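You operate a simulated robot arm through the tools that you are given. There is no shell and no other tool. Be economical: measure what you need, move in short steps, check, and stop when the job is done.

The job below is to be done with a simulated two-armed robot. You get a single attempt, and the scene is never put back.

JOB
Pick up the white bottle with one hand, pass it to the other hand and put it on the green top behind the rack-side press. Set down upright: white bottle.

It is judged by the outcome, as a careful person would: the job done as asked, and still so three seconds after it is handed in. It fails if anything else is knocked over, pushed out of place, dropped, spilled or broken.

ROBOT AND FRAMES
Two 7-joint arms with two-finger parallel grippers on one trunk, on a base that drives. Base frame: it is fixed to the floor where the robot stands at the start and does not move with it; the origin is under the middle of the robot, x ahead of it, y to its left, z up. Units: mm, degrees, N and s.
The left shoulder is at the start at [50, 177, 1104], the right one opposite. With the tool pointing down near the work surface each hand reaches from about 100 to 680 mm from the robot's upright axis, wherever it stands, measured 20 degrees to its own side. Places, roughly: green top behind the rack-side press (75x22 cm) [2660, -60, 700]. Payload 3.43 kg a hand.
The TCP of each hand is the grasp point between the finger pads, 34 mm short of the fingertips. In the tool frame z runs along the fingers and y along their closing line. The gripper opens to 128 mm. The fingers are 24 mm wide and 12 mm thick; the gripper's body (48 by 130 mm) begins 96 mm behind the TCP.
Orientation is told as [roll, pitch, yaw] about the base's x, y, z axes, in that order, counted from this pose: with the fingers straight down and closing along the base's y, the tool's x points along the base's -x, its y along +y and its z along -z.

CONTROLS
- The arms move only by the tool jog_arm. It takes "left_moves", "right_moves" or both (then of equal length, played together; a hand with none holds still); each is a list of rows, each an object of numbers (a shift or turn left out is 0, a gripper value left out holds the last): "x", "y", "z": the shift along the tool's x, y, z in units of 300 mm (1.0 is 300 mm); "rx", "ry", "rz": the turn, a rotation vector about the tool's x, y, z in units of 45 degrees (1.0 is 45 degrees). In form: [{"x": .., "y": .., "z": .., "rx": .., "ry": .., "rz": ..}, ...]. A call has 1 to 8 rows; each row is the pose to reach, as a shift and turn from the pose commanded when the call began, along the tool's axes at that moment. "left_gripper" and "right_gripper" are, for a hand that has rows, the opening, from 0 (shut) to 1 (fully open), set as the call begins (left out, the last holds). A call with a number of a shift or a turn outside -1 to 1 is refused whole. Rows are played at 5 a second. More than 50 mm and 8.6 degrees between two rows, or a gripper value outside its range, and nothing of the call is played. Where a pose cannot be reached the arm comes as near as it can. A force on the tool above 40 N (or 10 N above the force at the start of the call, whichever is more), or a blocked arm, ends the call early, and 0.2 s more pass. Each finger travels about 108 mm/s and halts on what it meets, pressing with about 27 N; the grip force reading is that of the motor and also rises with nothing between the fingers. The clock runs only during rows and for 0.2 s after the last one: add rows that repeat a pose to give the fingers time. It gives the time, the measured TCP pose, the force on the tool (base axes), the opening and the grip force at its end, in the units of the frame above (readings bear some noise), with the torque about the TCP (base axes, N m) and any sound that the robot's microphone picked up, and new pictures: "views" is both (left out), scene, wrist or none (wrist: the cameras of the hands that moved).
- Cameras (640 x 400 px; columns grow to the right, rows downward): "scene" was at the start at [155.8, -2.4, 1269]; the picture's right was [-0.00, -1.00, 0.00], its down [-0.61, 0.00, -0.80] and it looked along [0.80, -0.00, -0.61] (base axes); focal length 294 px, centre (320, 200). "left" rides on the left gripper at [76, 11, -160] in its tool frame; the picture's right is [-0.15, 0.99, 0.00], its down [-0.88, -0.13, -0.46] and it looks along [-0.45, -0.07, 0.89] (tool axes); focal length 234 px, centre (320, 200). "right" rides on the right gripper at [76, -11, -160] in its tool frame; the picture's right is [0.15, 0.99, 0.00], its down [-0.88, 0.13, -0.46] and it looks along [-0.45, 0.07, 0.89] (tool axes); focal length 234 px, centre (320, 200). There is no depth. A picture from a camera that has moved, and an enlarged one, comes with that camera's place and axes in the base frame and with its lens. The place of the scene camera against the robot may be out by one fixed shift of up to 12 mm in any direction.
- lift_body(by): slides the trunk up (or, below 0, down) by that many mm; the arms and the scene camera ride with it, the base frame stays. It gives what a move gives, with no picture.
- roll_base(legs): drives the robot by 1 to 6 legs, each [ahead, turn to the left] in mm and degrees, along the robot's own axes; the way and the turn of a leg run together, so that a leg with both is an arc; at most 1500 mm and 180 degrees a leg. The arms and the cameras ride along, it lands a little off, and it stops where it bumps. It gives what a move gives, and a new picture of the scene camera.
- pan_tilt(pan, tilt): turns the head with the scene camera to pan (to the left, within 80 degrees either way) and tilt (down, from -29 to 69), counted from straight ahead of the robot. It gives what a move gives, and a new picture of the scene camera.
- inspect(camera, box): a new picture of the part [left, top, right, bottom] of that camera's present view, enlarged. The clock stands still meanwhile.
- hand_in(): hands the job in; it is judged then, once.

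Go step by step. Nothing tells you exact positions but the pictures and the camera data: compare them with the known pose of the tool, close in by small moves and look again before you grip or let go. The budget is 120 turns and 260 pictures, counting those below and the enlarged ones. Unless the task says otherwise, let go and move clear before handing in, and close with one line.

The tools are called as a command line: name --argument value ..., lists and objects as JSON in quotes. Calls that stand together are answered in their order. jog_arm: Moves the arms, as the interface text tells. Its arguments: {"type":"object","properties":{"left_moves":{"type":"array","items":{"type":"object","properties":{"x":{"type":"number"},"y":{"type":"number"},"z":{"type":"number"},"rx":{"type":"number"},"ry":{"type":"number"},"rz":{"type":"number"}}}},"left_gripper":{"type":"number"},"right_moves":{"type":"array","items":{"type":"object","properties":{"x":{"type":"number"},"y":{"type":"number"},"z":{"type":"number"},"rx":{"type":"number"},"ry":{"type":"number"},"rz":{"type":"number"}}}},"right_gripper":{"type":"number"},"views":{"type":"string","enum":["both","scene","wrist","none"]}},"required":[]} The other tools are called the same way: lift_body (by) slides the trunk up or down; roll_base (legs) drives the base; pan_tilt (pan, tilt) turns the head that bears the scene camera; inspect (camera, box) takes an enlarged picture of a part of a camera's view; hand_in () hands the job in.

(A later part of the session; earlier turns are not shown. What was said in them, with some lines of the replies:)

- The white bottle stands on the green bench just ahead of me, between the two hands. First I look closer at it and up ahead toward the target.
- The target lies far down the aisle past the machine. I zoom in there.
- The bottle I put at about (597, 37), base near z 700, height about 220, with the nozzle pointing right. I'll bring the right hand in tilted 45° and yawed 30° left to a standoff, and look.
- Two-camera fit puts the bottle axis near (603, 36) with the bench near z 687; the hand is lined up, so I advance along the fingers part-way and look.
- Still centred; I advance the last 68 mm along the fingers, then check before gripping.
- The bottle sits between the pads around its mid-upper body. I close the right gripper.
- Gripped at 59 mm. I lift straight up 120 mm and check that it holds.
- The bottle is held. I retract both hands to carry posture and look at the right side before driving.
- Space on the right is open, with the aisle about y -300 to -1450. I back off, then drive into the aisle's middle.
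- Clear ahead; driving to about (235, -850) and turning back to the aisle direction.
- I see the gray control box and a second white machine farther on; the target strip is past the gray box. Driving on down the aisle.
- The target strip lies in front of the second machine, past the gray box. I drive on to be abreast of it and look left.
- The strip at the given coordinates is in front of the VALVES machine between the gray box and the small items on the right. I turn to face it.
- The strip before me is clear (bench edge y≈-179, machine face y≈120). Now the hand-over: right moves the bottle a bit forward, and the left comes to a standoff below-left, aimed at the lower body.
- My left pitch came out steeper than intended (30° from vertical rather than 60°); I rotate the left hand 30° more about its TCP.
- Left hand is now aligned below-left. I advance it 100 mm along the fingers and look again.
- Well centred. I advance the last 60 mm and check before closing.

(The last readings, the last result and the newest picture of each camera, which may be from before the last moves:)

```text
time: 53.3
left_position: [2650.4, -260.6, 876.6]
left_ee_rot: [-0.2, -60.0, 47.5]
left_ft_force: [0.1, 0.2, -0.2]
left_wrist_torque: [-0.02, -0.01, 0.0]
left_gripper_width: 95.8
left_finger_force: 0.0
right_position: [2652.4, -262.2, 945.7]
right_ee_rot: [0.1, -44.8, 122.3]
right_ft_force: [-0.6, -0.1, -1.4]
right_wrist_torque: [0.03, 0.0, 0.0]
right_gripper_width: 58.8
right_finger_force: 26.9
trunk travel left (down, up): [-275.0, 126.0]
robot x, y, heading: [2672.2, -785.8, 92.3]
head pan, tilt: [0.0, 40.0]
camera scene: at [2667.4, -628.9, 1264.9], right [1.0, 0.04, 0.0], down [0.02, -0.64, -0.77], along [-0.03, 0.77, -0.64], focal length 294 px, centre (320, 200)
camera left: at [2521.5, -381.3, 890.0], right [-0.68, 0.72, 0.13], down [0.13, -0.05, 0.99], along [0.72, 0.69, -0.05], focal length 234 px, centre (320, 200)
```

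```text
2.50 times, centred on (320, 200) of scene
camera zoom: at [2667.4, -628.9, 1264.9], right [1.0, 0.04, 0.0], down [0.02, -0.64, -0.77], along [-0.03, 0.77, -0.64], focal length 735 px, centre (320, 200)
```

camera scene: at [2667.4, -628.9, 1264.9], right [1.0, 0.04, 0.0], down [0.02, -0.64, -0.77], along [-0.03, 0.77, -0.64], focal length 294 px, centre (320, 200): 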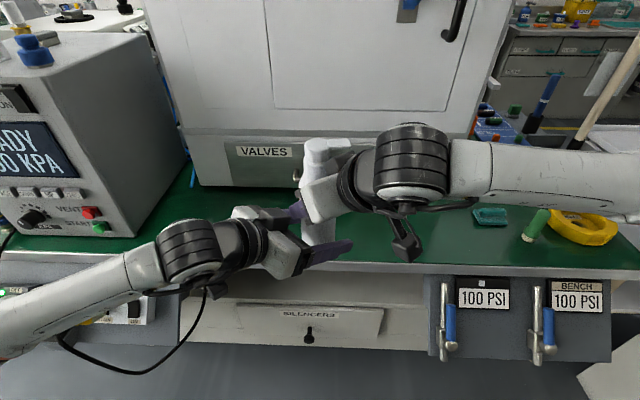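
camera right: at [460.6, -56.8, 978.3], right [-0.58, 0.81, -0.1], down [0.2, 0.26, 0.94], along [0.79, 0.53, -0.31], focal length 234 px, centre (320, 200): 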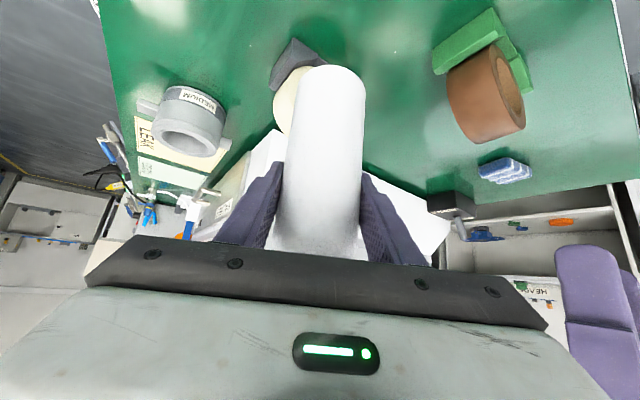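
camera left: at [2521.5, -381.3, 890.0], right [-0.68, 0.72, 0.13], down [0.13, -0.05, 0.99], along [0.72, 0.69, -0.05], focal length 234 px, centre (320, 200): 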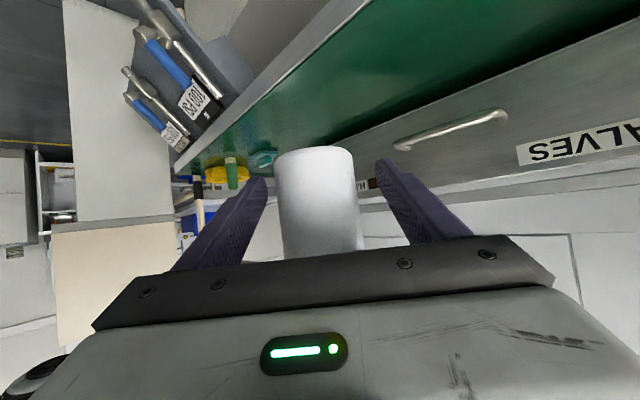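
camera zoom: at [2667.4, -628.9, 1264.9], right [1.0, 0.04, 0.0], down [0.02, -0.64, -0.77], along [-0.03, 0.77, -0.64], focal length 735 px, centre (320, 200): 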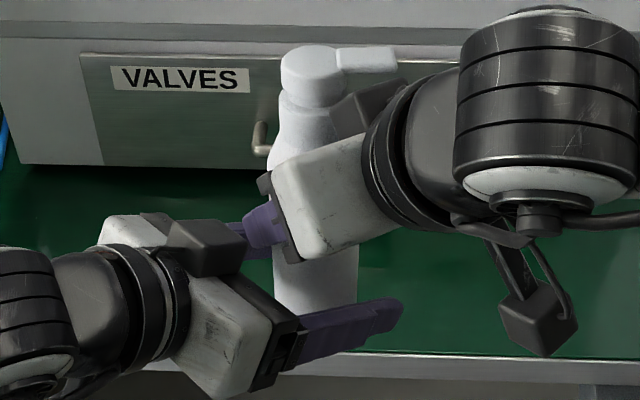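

Fingers straddle the lower body. I close the left gripper.

jog_arm --left_moves '[{}, {}, {}, {}, {}]' --left_gripper 0 --views "wrist"

inspect --camera "scene" --box '[220, 120, 420, 280]'

```text
time: 54.5
left_position: [2650.2, -261.1, 876.5]
left_ee_rot: [-0.2, -60.1, 47.4]
left_ft_force: [10.0, -8.9, 1.2]
left_wrist_torque: [0.52, 0.74, 0.07]
left_gripper_width: 58.7
left_finger_force: 27.2
right_position: [2650.6, -260.7, 946.0]
right_ee_rot: [0.2, -45.0, 122.2]
right_ft_force: [-9.6, 9.0, -2.5]
right_wrist_torque: [0.04, -0.01, -0.13]
right_gripper_width: 58.9
right_finger_force: 27.3
trunk travel left (down, up): [-275.0, 126.0]
robot x, y, heading: [2678.4, -785.9, 92.3]
head pan, tilt: [0.0, 40.0]
camera left: at [2522.3, -382.0, 890.2], right [-0.68, 0.73, 0.12], down [0.12, -0.05, 0.99], along [0.73, 0.69, -0.05], focal length 234 px, centre (320, 200)
```

left: 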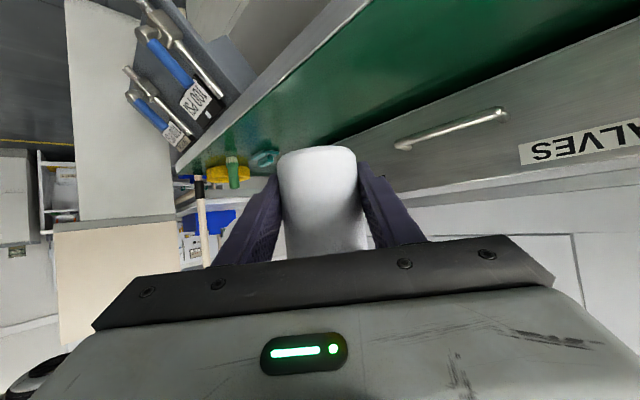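

```text
2.50 times, centred on (320, 200) of scene
camera zoom: at [2667.4, -628.9, 1264.9], right [1.0, 0.04, 0.0], down [0.02, -0.64, -0.77], along [-0.03, 0.77, -0.64], focal length 735 px, centre (320, 200)
```

zoom: 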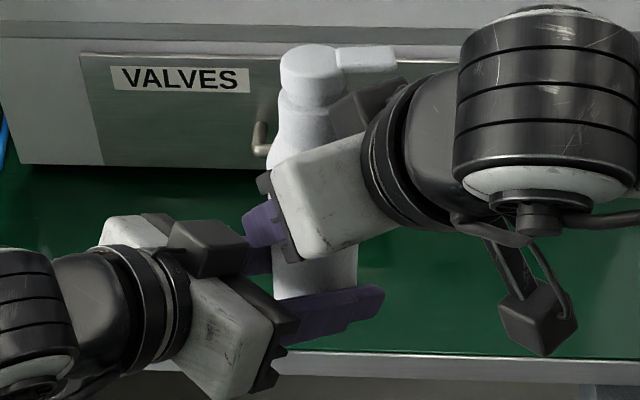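

Both hold it at 58.7 mm, with about 13 N of sideways strain along the left's closing line. I ease that with a 3 mm left shift before releasing.

jog_arm --left_moves '[{"y": -0.005}, {"y": -0.01}, {"y": -0.01}]' --views "none"

```text
time: 55.3
left_position: [2650.4, -262.0, 877.2]
left_ee_rot: [-0.1, -59.9, 47.5]
left_ft_force: [8.1, -1.8, -2.1]
left_wrist_torque: [0.42, 0.25, 0.17]
left_gripper_width: 58.9
left_finger_force: 27.2
right_position: [2651.1, -261.9, 945.3]
right_ee_rot: [0.0, -45.0, 122.0]
right_ft_force: [-8.5, 2.7, 2.3]
right_wrist_torque: [-0.25, 0.34, -0.19]
right_gripper_width: 58.7
right_finger_force: 27.4
trunk travel left (down, up): [-275.0, 126.0]
robot x, y, heading: [2674.5, -779.6, 92.3]
head pan, tilt: [0.0, 40.0]
```

Strain is small now. I open the right hand modestly and check the left keeps the bottle.

jog_arm --right_moves '[{}, {}, {}]' --right_gripper 0.6

```text
time: 56.1
left_position: [2649.3, -261.4, 877.4]
left_ee_rot: [-0.1, -60.0, 47.5]
left_ft_force: [-2.6, 1.2, 0.0]
left_wrist_torque: [-0.02, -0.13, -0.11]
left_gripper_width: 58.8
left_finger_force: 27.3
right_position: [2651.6, -260.4, 944.8]
right_ee_rot: [0.0, -44.9, 122.1]
right_ft_force: [2.4, -1.1, 1.9]
right_wrist_torque: [-0.07, -0.02, 0.06]
right_gripper_width: 76.2
right_finger_force: 0.0
trunk travel left (down, up): [-275.0, 126.0]
robot x, y, heading: [2674.9, -783.3, 92.1]
head pan, tilt: [0.0, 40.0]
camera scene: at [2667.4, -628.9, 1264.9], right [1.0, 0.04, 0.0], down [0.02, -0.64, -0.77], along [-0.03, 0.77, -0.64], focal length 294 px, centre (320, 200)
camera right: at [2749.1, -395.8, 1004.9], right [-0.78, -0.61, -0.1], down [-0.27, 0.19, 0.94], along [-0.56, 0.77, -0.31], focal length 234 px, centre (320, 200)
```

scene: 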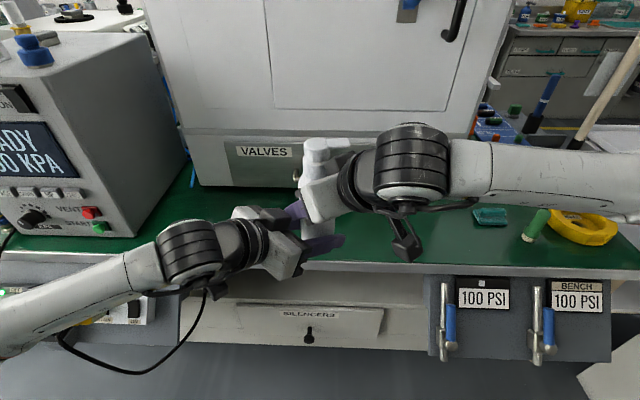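
right: 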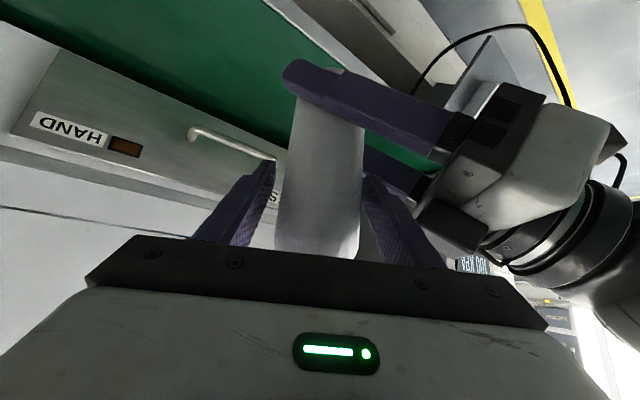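

The left has it firmly. I back the right hand out along its fingers and then off to the right.

jog_arm --right_moves '[{"z": -0.08}, {"z": -0.2}, {"z": -0.33}, {"z": -0.43}, {"z": -0.43, "y": -0.14}, {"z": -0.43, "y": -0.28}, {"z": -0.43, "y": -0.42}]'

```text
time: 57.7
left_position: [2650.8, -262.7, 878.0]
left_ee_rot: [-0.1, -60.1, 47.6]
left_ft_force: [0.5, 0.4, 0.7]
left_wrist_torque: [0.03, -0.02, -0.04]
left_gripper_width: 58.6
left_finger_force: 27.7
right_position: [2808.3, -271.3, 1035.0]
right_ee_rot: [0.1, -44.9, 122.2]
right_ft_force: [0.3, 0.1, 0.2]
right_wrist_torque: [-0.01, 0.02, -0.01]
right_gripper_width: 76.8
right_finger_force: 0.1
trunk travel left (down, up): [-275.0, 126.0]
robot x, y, heading: [2675.9, -779.0, 92.3]
head pan, tilt: [0.0, 40.0]
camera scene: at [2667.8, -628.9, 1264.9], right [1.0, 0.04, 0.0], down [0.02, -0.64, -0.77], along [-0.03, 0.77, -0.64], focal length 294 px, centre (320, 200)
camera right: at [2906.2, -406.0, 1095.0], right [-0.78, -0.62, -0.1], down [-0.27, 0.19, 0.94], along [-0.56, 0.77, -0.31], focal length 234 px, centre (320, 200)
```

scene: 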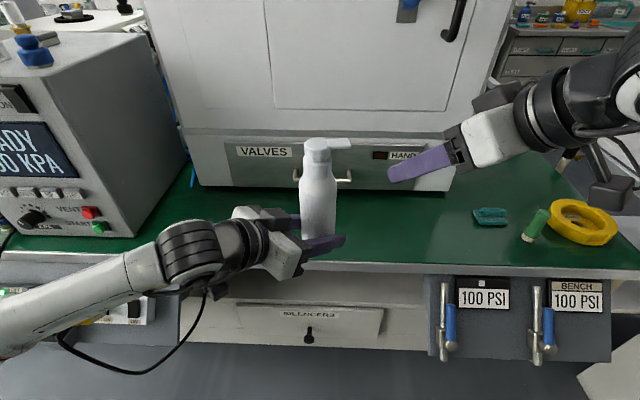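
right: 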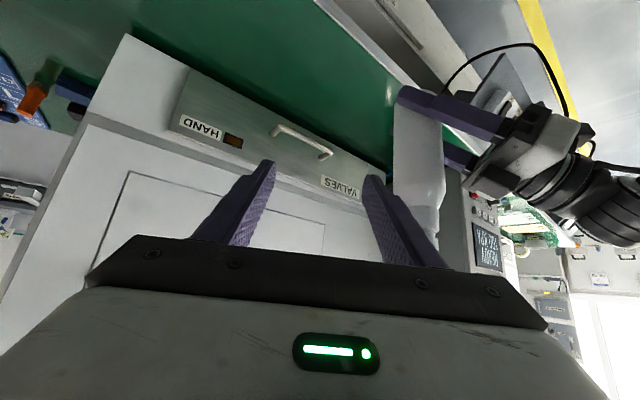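

Hand-over done. Before driving closer I look down to judge the base's clearance to the bench front.

pan_tilt --pan 0 --tilt 69

```text
time: 58.6
left_position: [2650.6, -261.3, 877.5]
left_ee_rot: [-0.1, -60.0, 47.5]
left_ft_force: [0.4, -0.2, 0.1]
left_wrist_torque: [-0.02, -0.02, 0.01]
left_gripper_width: 58.8
left_finger_force: 27.0
right_position: [2807.8, -271.1, 1036.0]
right_ee_rot: [0.0, -44.9, 122.3]
right_ft_force: [0.2, 0.7, 0.6]
right_wrist_torque: [0.01, -0.01, 0.01]
right_gripper_width: 76.7
right_finger_force: 0.1
trunk travel left (down, up): [-275.0, 126.0]
robot x, y, heading: [2676.3, -779.7, 92.1]
head pan, tilt: [0.0, 68.8]
camera scene: at [2668.6, -658.0, 1228.8], right [1.0, 0.04, 0.0], down [0.04, -0.93, -0.36], along [-0.01, 0.36, -0.93], focal length 294 px, centre (320, 200)
```

scene: 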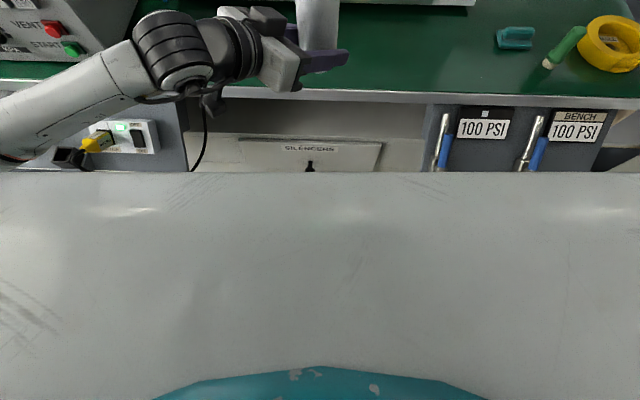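

That view only shows my own torso cover, so I keep the drive short (80 mm, leaving more room to the bench than at the start) and will extend the arm for the rest.

pan_tilt --pan 0 --tilt 45

roll_base --legs '[[80, 0]]'

```text
time: 59.5
left_position: [2651.4, -260.7, 877.5]
left_ee_rot: [-0.1, -60.0, 47.5]
left_ft_force: [-0.5, 0.1, 0.2]
left_wrist_torque: [-0.01, 0.02, 0.0]
left_gripper_width: 58.8
left_finger_force: 27.0
right_position: [2808.0, -271.4, 1034.9]
right_ee_rot: [0.0, -44.9, 122.2]
right_ft_force: [0.1, 1.6, -0.4]
right_wrist_torque: [-0.06, -0.03, 0.02]
right_gripper_width: 76.8
right_finger_force: 0.1
trunk travel left (down, up): [-275.0, 126.0]
robot x, y, heading: [2672.7, -785.0, 92.1]
head pan, tilt: [0.0, 45.0]
camera scene: at [2667.6, -632.6, 1257.6], right [1.0, 0.04, 0.0], down [0.03, -0.71, -0.71], along [-0.03, 0.71, -0.71], focal length 294 px, centre (320, 200)
```

scene: 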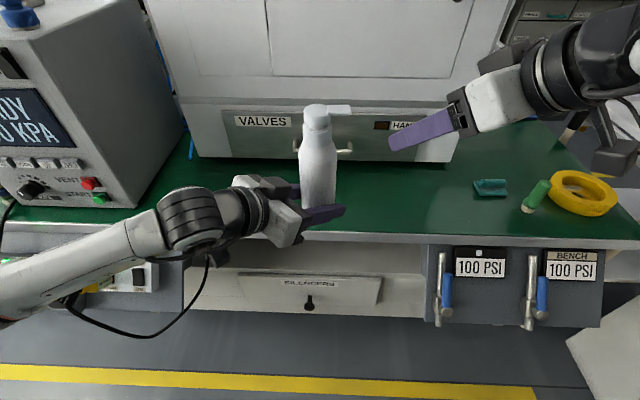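

```text
time: 60.6
left_position: [2649.3, -182.3, 877.6]
left_ee_rot: [-0.1, -60.1, 47.5]
left_ft_force: [0.2, 0.4, -2.0]
left_wrist_torque: [0.01, 0.01, -0.02]
left_gripper_width: 58.7
left_finger_force: 27.2
right_position: [2805.1, -191.6, 1034.8]
right_ee_rot: [0.0, -44.8, 122.0]
right_ft_force: [-0.4, 0.3, 0.1]
right_wrist_torque: [-0.01, 0.0, 0.01]
right_gripper_width: 76.8
right_finger_force: 0.1
trunk travel left (down, up): [-275.0, 126.0]
robot x, y, heading: [2670.4, -702.2, 92.3]
head pan, tilt: [0.0, 45.0]
camera scene: at [2664.8, -551.7, 1257.5], right [1.0, 0.04, 0.0], down [0.03, -0.71, -0.71], along [-0.03, 0.71, -0.71], focal length 294 px, centre (320, 200)
```

scene: 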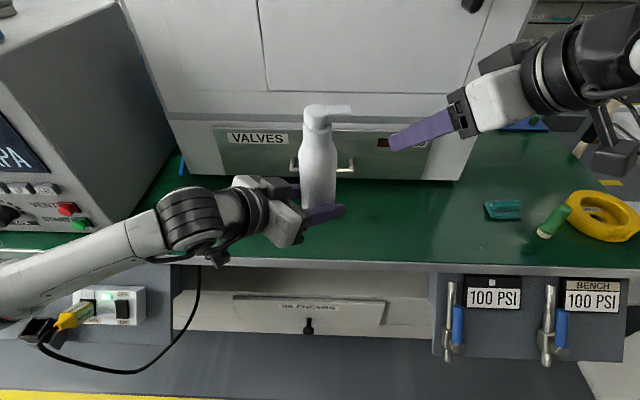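

Robot is at y≈-702. I extend the left hand 117 mm toward the machine, keeping height, to put the bottle over (2650, -65).

jog_arm --left_moves '[{"x": -0.036, "y": 0.066, "z": 0.062}, {"x": -0.072, "y": 0.132, "z": 0.125}, {"x": -0.108, "y": 0.198, "z": 0.187}, {"x": -0.144, "y": 0.264, "z": 0.249}]'

```text
time: 61.6
left_position: [2649.6, -64.6, 877.4]
left_ee_rot: [-0.1, -60.1, 47.3]
left_ft_force: [-0.4, -0.9, -3.1]
left_wrist_torque: [0.0, 0.03, -0.03]
left_gripper_width: 58.2
left_finger_force: 27.1
right_position: [2805.7, -192.0, 1034.3]
right_ee_rot: [0.0, -44.9, 122.0]
right_ft_force: [-0.3, -0.1, -0.4]
right_wrist_torque: [-0.04, -0.01, -0.01]
right_gripper_width: 76.8
right_finger_force: 0.0
trunk travel left (down, up): [-275.0, 126.0]
robot x, y, heading: [2670.7, -701.1, 91.9]
head pan, tilt: [0.0, 45.0]
camera scene: at [2664.9, -552.1, 1257.6], right [1.0, 0.04, 0.0], down [0.03, -0.71, -0.71], along [-0.03, 0.71, -0.71], focal length 294 px, centre (320, 200)
camera left: at [2522.4, -185.4, 889.9], right [-0.68, 0.73, 0.13], down [0.13, -0.05, 0.99], along [0.73, 0.69, -0.06], focal length 234 px, centre (320, 200)
```

scene: 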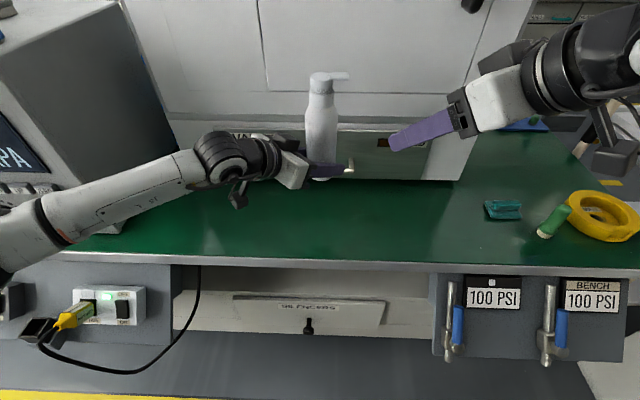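
left: 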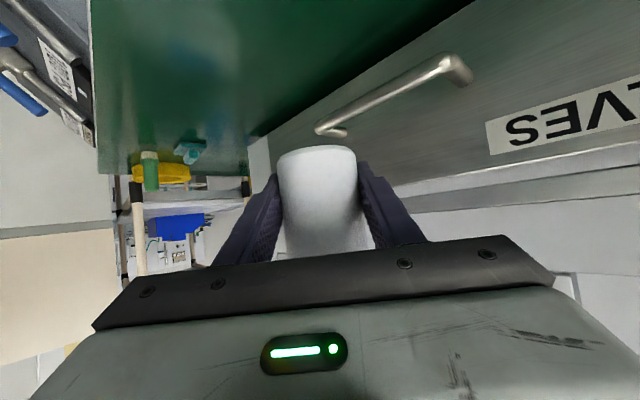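

Above the spot with everything clear. I lower 100 mm straight down and check the forearm and elbow clearance.

jog_arm --left_moves '[{"x": 0.096, "z": 0.056}, {"x": 0.192, "z": 0.111}, {"x": 0.289, "z": 0.167}]'

pan_tilt --pan 35 --tilt 45

```text
time: 62.4
left_position: [2646.7, -63.3, 776.1]
left_ee_rot: [-0.2, -60.0, 47.3]
left_ft_force: [0.1, 0.0, -1.2]
left_wrist_torque: [-0.01, 0.01, 0.0]
left_gripper_width: 58.5
left_finger_force: 27.2
right_position: [2806.9, -191.5, 1034.1]
right_ee_rot: [0.0, -44.9, 122.2]
right_ft_force: [0.2, 0.1, 0.0]
right_wrist_torque: [-0.03, -0.01, -0.01]
right_gripper_width: 76.9
right_finger_force: 0.1
trunk travel left (down, up): [-275.0, 126.0]
robot x, y, heading: [2671.4, -701.0, 91.9]
head pan, tilt: [0.0, 45.0]
camera scene: at [2664.8, -552.1, 1257.6], right [1.0, 0.04, 0.0], down [0.03, -0.71, -0.71], along [-0.03, 0.71, -0.71], focal length 294 px, centre (320, 200)
camera left: at [2519.8, -184.1, 790.1], right [-0.68, 0.73, 0.13], down [0.13, -0.05, 0.99], along [0.73, 0.69, -0.05], focal length 234 px, centre (320, 200)
```

scene: 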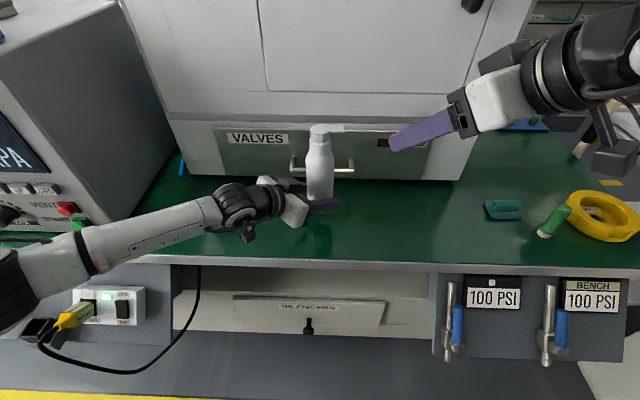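
left: 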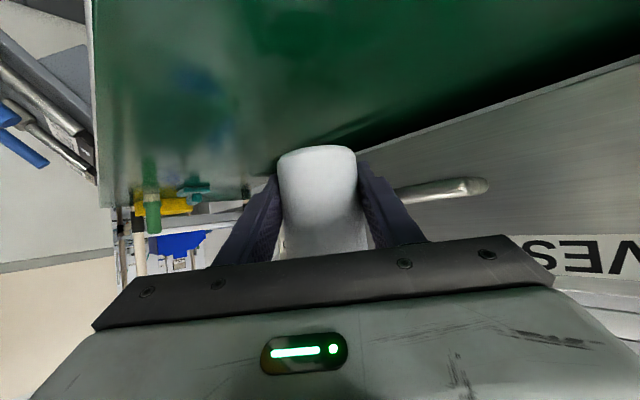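

```text
time: 63.4
left_position: [2647.0, -63.7, 777.5]
left_ee_rot: [0.0, -60.0, 47.4]
left_ft_force: [0.0, -0.1, -2.6]
left_wrist_torque: [-0.02, 0.0, 0.0]
left_gripper_width: 58.3
left_finger_force: 27.0
right_position: [2805.9, -190.8, 1036.0]
right_ee_rot: [0.0, -44.9, 122.2]
right_ft_force: [-0.6, -0.7, -0.6]
right_wrist_torque: [-0.01, 0.02, 0.02]
right_gripper_width: 76.5
right_finger_force: 0.0
trunk travel left (down, up): [-275.0, 126.0]
robot x, y, heading: [2673.2, -699.7, 92.2]
head pan, tilt: [35.0, 45.0]
camera scene: at [2618.8, -568.6, 1257.7], right [0.8, 0.6, 0.0], down [0.43, -0.56, -0.71], along [-0.43, 0.56, -0.71], focal length 294 px, centre (320, 200)
```

scene: 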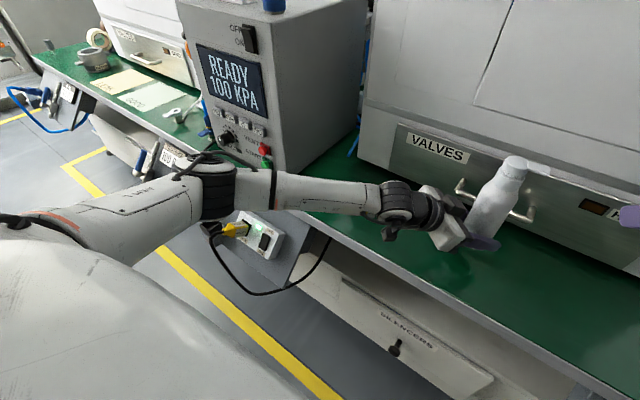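

The elbow is well clear (about (2324, -418, 975)). I lower on toward contact, watching force.

jog_arm --left_moves '[{"x": 0.03, "z": 0.0173}, {"x": 0.06, "z": 0.0346}, {"x": 0.09, "z": 0.052}]' --views "wrist"

jog_arm --left_moves '[{"x": 0.0087, "z": 0.005}, {"x": 0.0173, "z": 0.01}, {"x": 0.026, "z": 0.015}, {"x": 0.026, "z": 0.015}]' --views "none"

```text
time: 64.2
left_position: [2649.7, -65.0, 745.6]
left_ee_rot: [-0.1, -60.1, 47.3]
left_ft_force: [0.6, -0.3, -2.5]
left_wrist_torque: [0.03, 0.01, 0.01]
left_gripper_width: 58.4
left_finger_force: 27.1
right_position: [2805.7, -191.0, 1034.8]
right_ee_rot: [0.1, -44.9, 122.1]
right_ft_force: [0.2, -0.3, 0.7]
right_wrist_torque: [0.0, 0.02, -0.01]
right_gripper_width: 76.9
right_finger_force: 0.0
trunk travel left (down, up): [-275.0, 126.0]
robot x, y, heading: [2670.4, -703.3, 92.0]
head pan, tilt: [35.0, 45.0]
camera left: at [2522.0, -186.0, 758.8], right [-0.68, 0.73, 0.13], down [0.13, -0.05, 0.99], along [0.73, 0.69, -0.05], focal length 234 px, centre (320, 200)
```

left: 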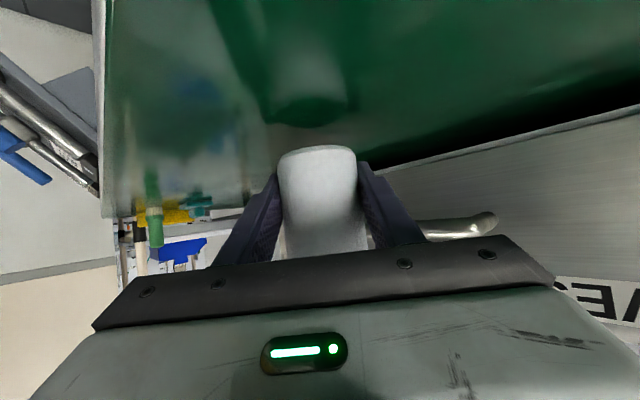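

```text
time: 65.2
left_position: [2650.2, -65.8, 736.8]
left_ee_rot: [-0.1, -60.0, 47.4]
left_ft_force: [0.5, 1.1, -2.1]
left_wrist_torque: [-0.02, 0.0, 0.01]
left_gripper_width: 58.3
left_finger_force: 27.2
right_position: [2805.9, -191.5, 1035.5]
right_ee_rot: [0.0, -44.9, 122.2]
right_ft_force: [0.5, -0.2, 0.4]
right_wrist_torque: [0.01, 0.01, 0.01]
right_gripper_width: 77.0
right_finger_force: 0.0
trunk travel left (down, up): [-275.0, 126.0]
robot x, y, heading: [2668.3, -703.6, 92.4]
head pan, tilt: [35.0, 45.0]
```

No contact yet at 736.8. I continue in small steps.

jog_arm --left_moves '[{"x": 0.0058, "z": 0.0033}, {"x": 0.0115, "z": 0.0067}, {"x": 0.0173, "z": 0.01}, {"x": 0.0173, "z": 0.01}]' --views "wrist"

```text
time: 66.2
left_position: [2649.3, -65.2, 732.2]
left_ee_rot: [-0.1, -59.9, 47.4]
left_ft_force: [-0.1, 0.3, -2.0]
left_wrist_torque: [0.0, 0.02, -0.02]
left_gripper_width: 58.6
left_finger_force: 27.3
right_position: [2805.6, -192.2, 1035.6]
right_ee_rot: [0.0, -44.9, 122.1]
right_ft_force: [-0.3, 0.7, 0.8]
right_wrist_torque: [0.0, 0.01, -0.03]
right_gripper_width: 76.9
right_finger_force: 0.0
trunk travel left (down, up): [-275.0, 126.0]
robot x, y, heading: [2666.6, -704.1, 92.2]
head pan, tilt: [35.0, 45.0]
camera left: at [2521.4, -185.7, 744.8], right [-0.68, 0.72, 0.13], down [0.13, -0.05, 0.99], along [0.72, 0.69, -0.05], focal length 234 px, centre (320, 200)
```

left: 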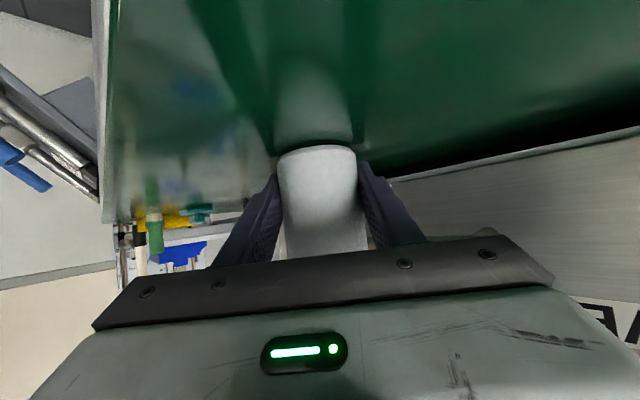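

The reflection is nearly touching the base. A few more millimetres.

jog_arm --left_moves '[{"x": 0.0058, "z": 0.0033}, {"x": 0.0115, "z": 0.0067}, {"x": 0.0115, "z": 0.0067}]' --views "wrist"

```text
time: 67.0
left_position: [2649.4, -63.7, 729.7]
left_ee_rot: [0.1, -60.2, 47.2]
left_ft_force: [-1.5, 0.2, 6.3]
left_wrist_torque: [-0.18, 0.15, -0.02]
left_gripper_width: 58.6
left_finger_force: 26.9
right_position: [2805.5, -191.7, 1035.2]
right_ee_rot: [0.0, -45.1, 122.1]
right_ft_force: [0.0, 0.4, 0.6]
right_wrist_torque: [-0.03, 0.01, 0.02]
right_gripper_width: 76.7
right_finger_force: 0.1
trunk travel left (down, up): [-275.0, 126.0]
robot x, y, heading: [2669.8, -700.9, 92.2]
head pan, tilt: [35.0, 45.0]
camera left: at [2521.2, -185.2, 742.1], right [-0.68, 0.72, 0.13], down [0.12, -0.06, 0.99], along [0.73, 0.69, -0.05], focal length 234 px, centre (320, 200)
```

left: 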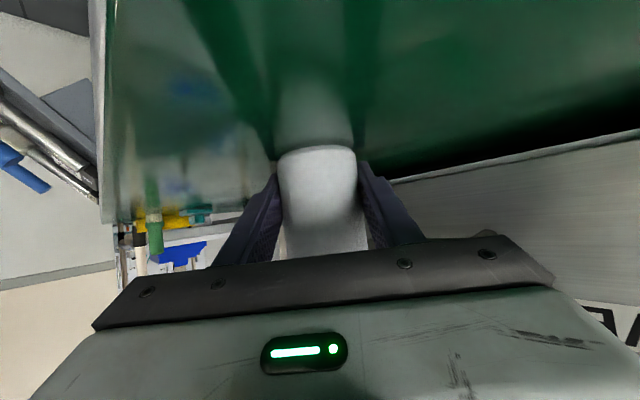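

Contact: about 8 N upward. The bottle stands on the top, so I open the left hand gently and look.

jog_arm --left_moves '[{}, {}, {}]' --left_gripper 0.7

```text
time: 67.8
left_position: [2649.4, -65.2, 727.4]
left_ee_rot: [0.0, -60.0, 47.4]
left_ft_force: [0.9, -0.6, 1.3]
left_wrist_torque: [0.01, 0.03, -0.03]
left_gripper_width: 89.1
left_finger_force: 0.0
right_position: [2805.9, -191.8, 1034.7]
right_ee_rot: [0.0, -45.0, 122.1]
right_ft_force: [-0.2, 0.2, 0.7]
right_wrist_torque: [0.01, -0.01, 0.02]
right_gripper_width: 77.0
right_finger_force: 0.0
trunk travel left (down, up): [-275.0, 126.0]
robot x, y, heading: [2668.9, -699.6, 92.5]
head pan, tilt: [35.0, 45.0]
camera scene: at [2618.8, -569.0, 1257.7], right [0.8, 0.6, 0.0], down [0.43, -0.56, -0.71], along [-0.43, 0.56, -0.71], focal length 294 px, centre (320, 200)
camera left: at [2521.2, -185.7, 740.7], right [-0.68, 0.73, 0.13], down [0.13, -0.05, 0.99], along [0.72, 0.69, -0.05], focal length 234 px, centre (320, 200)
```

scene: 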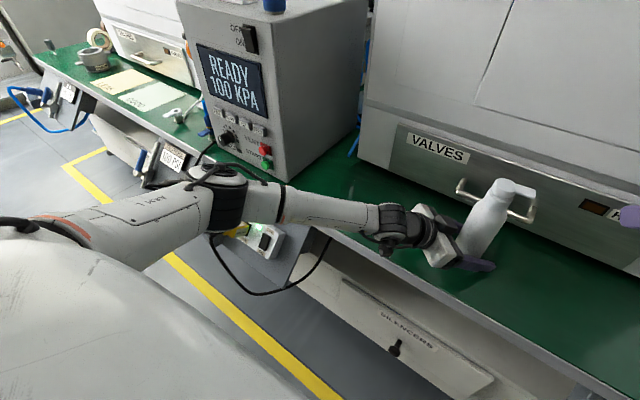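
left: 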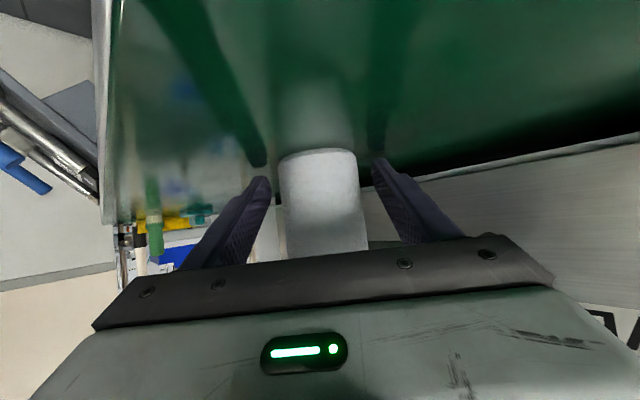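

The bottle stands free. I back the left hand straight out along its fingers.

jog_arm --left_moves '[{"z": -0.08}, {"z": -0.2}, {"z": -0.32}, {"z": -0.44}, {"z": -0.56}]' --views "none"

pan_tilt --pan 0 --tilt 42

```text
time: 69.0
left_position: [2552.9, -173.1, 814.6]
left_ee_rot: [-0.1, -60.0, 47.3]
left_ft_force: [-0.3, 0.3, 0.0]
left_wrist_torque: [0.0, -0.01, -0.03]
left_gripper_width: 89.9
left_finger_force: 0.0
right_position: [2805.7, -191.0, 1035.4]
right_ee_rot: [0.0, -44.9, 122.1]
right_ft_force: [0.6, 0.5, -0.3]
right_wrist_torque: [-0.02, -0.02, 0.02]
right_gripper_width: 76.9
right_finger_force: 0.0
trunk travel left (down, up): [-275.0, 126.0]
robot x, y, heading: [2671.9, -700.4, 92.3]
head pan, tilt: [35.0, 45.0]
```

```text
time: 70.0
left_position: [2551.5, -171.8, 815.3]
left_ee_rot: [-0.1, -60.0, 47.4]
left_ft_force: [-0.4, -0.3, -0.4]
left_wrist_torque: [0.01, 0.0, 0.01]
left_gripper_width: 89.6
left_finger_force: 0.1
right_position: [2807.0, -192.9, 1036.0]
right_ee_rot: [0.1, -44.9, 122.1]
right_ft_force: [0.7, 0.0, 0.2]
right_wrist_torque: [-0.01, 0.01, -0.03]
right_gripper_width: 76.9
right_finger_force: 0.1
trunk travel left (down, up): [-275.0, 126.0]
robot x, y, heading: [2670.9, -698.0, 92.1]
head pan, tilt: [0.0, 42.0]
camera scene: at [2664.7, -550.2, 1262.0], right [1.0, 0.04, 0.0], down [0.03, -0.67, -0.74], along [-0.03, 0.74, -0.67], focal length 294 px, centre (320, 200)
```

scene: 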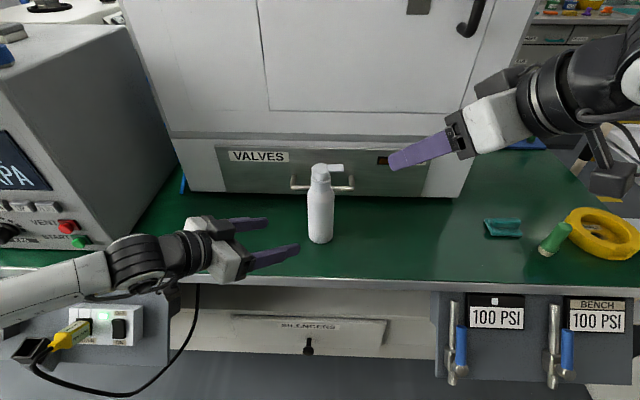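

The bottle stands upright on the green top at about (2650, -65), both hands are clear, and nothing else has moved. Handing in.

hand_in

```text
The job is handed in.
```

I picked up the white bottle with the right hand, passed it to the left hand, and set it down upright on the green top at about (2650, -65). Both hands let go and moved clear, and nothing else was knocked over or moved in the final view. I took the target to be the strip in front of the machine marked VALVES, since it matches the coordinates you gave.
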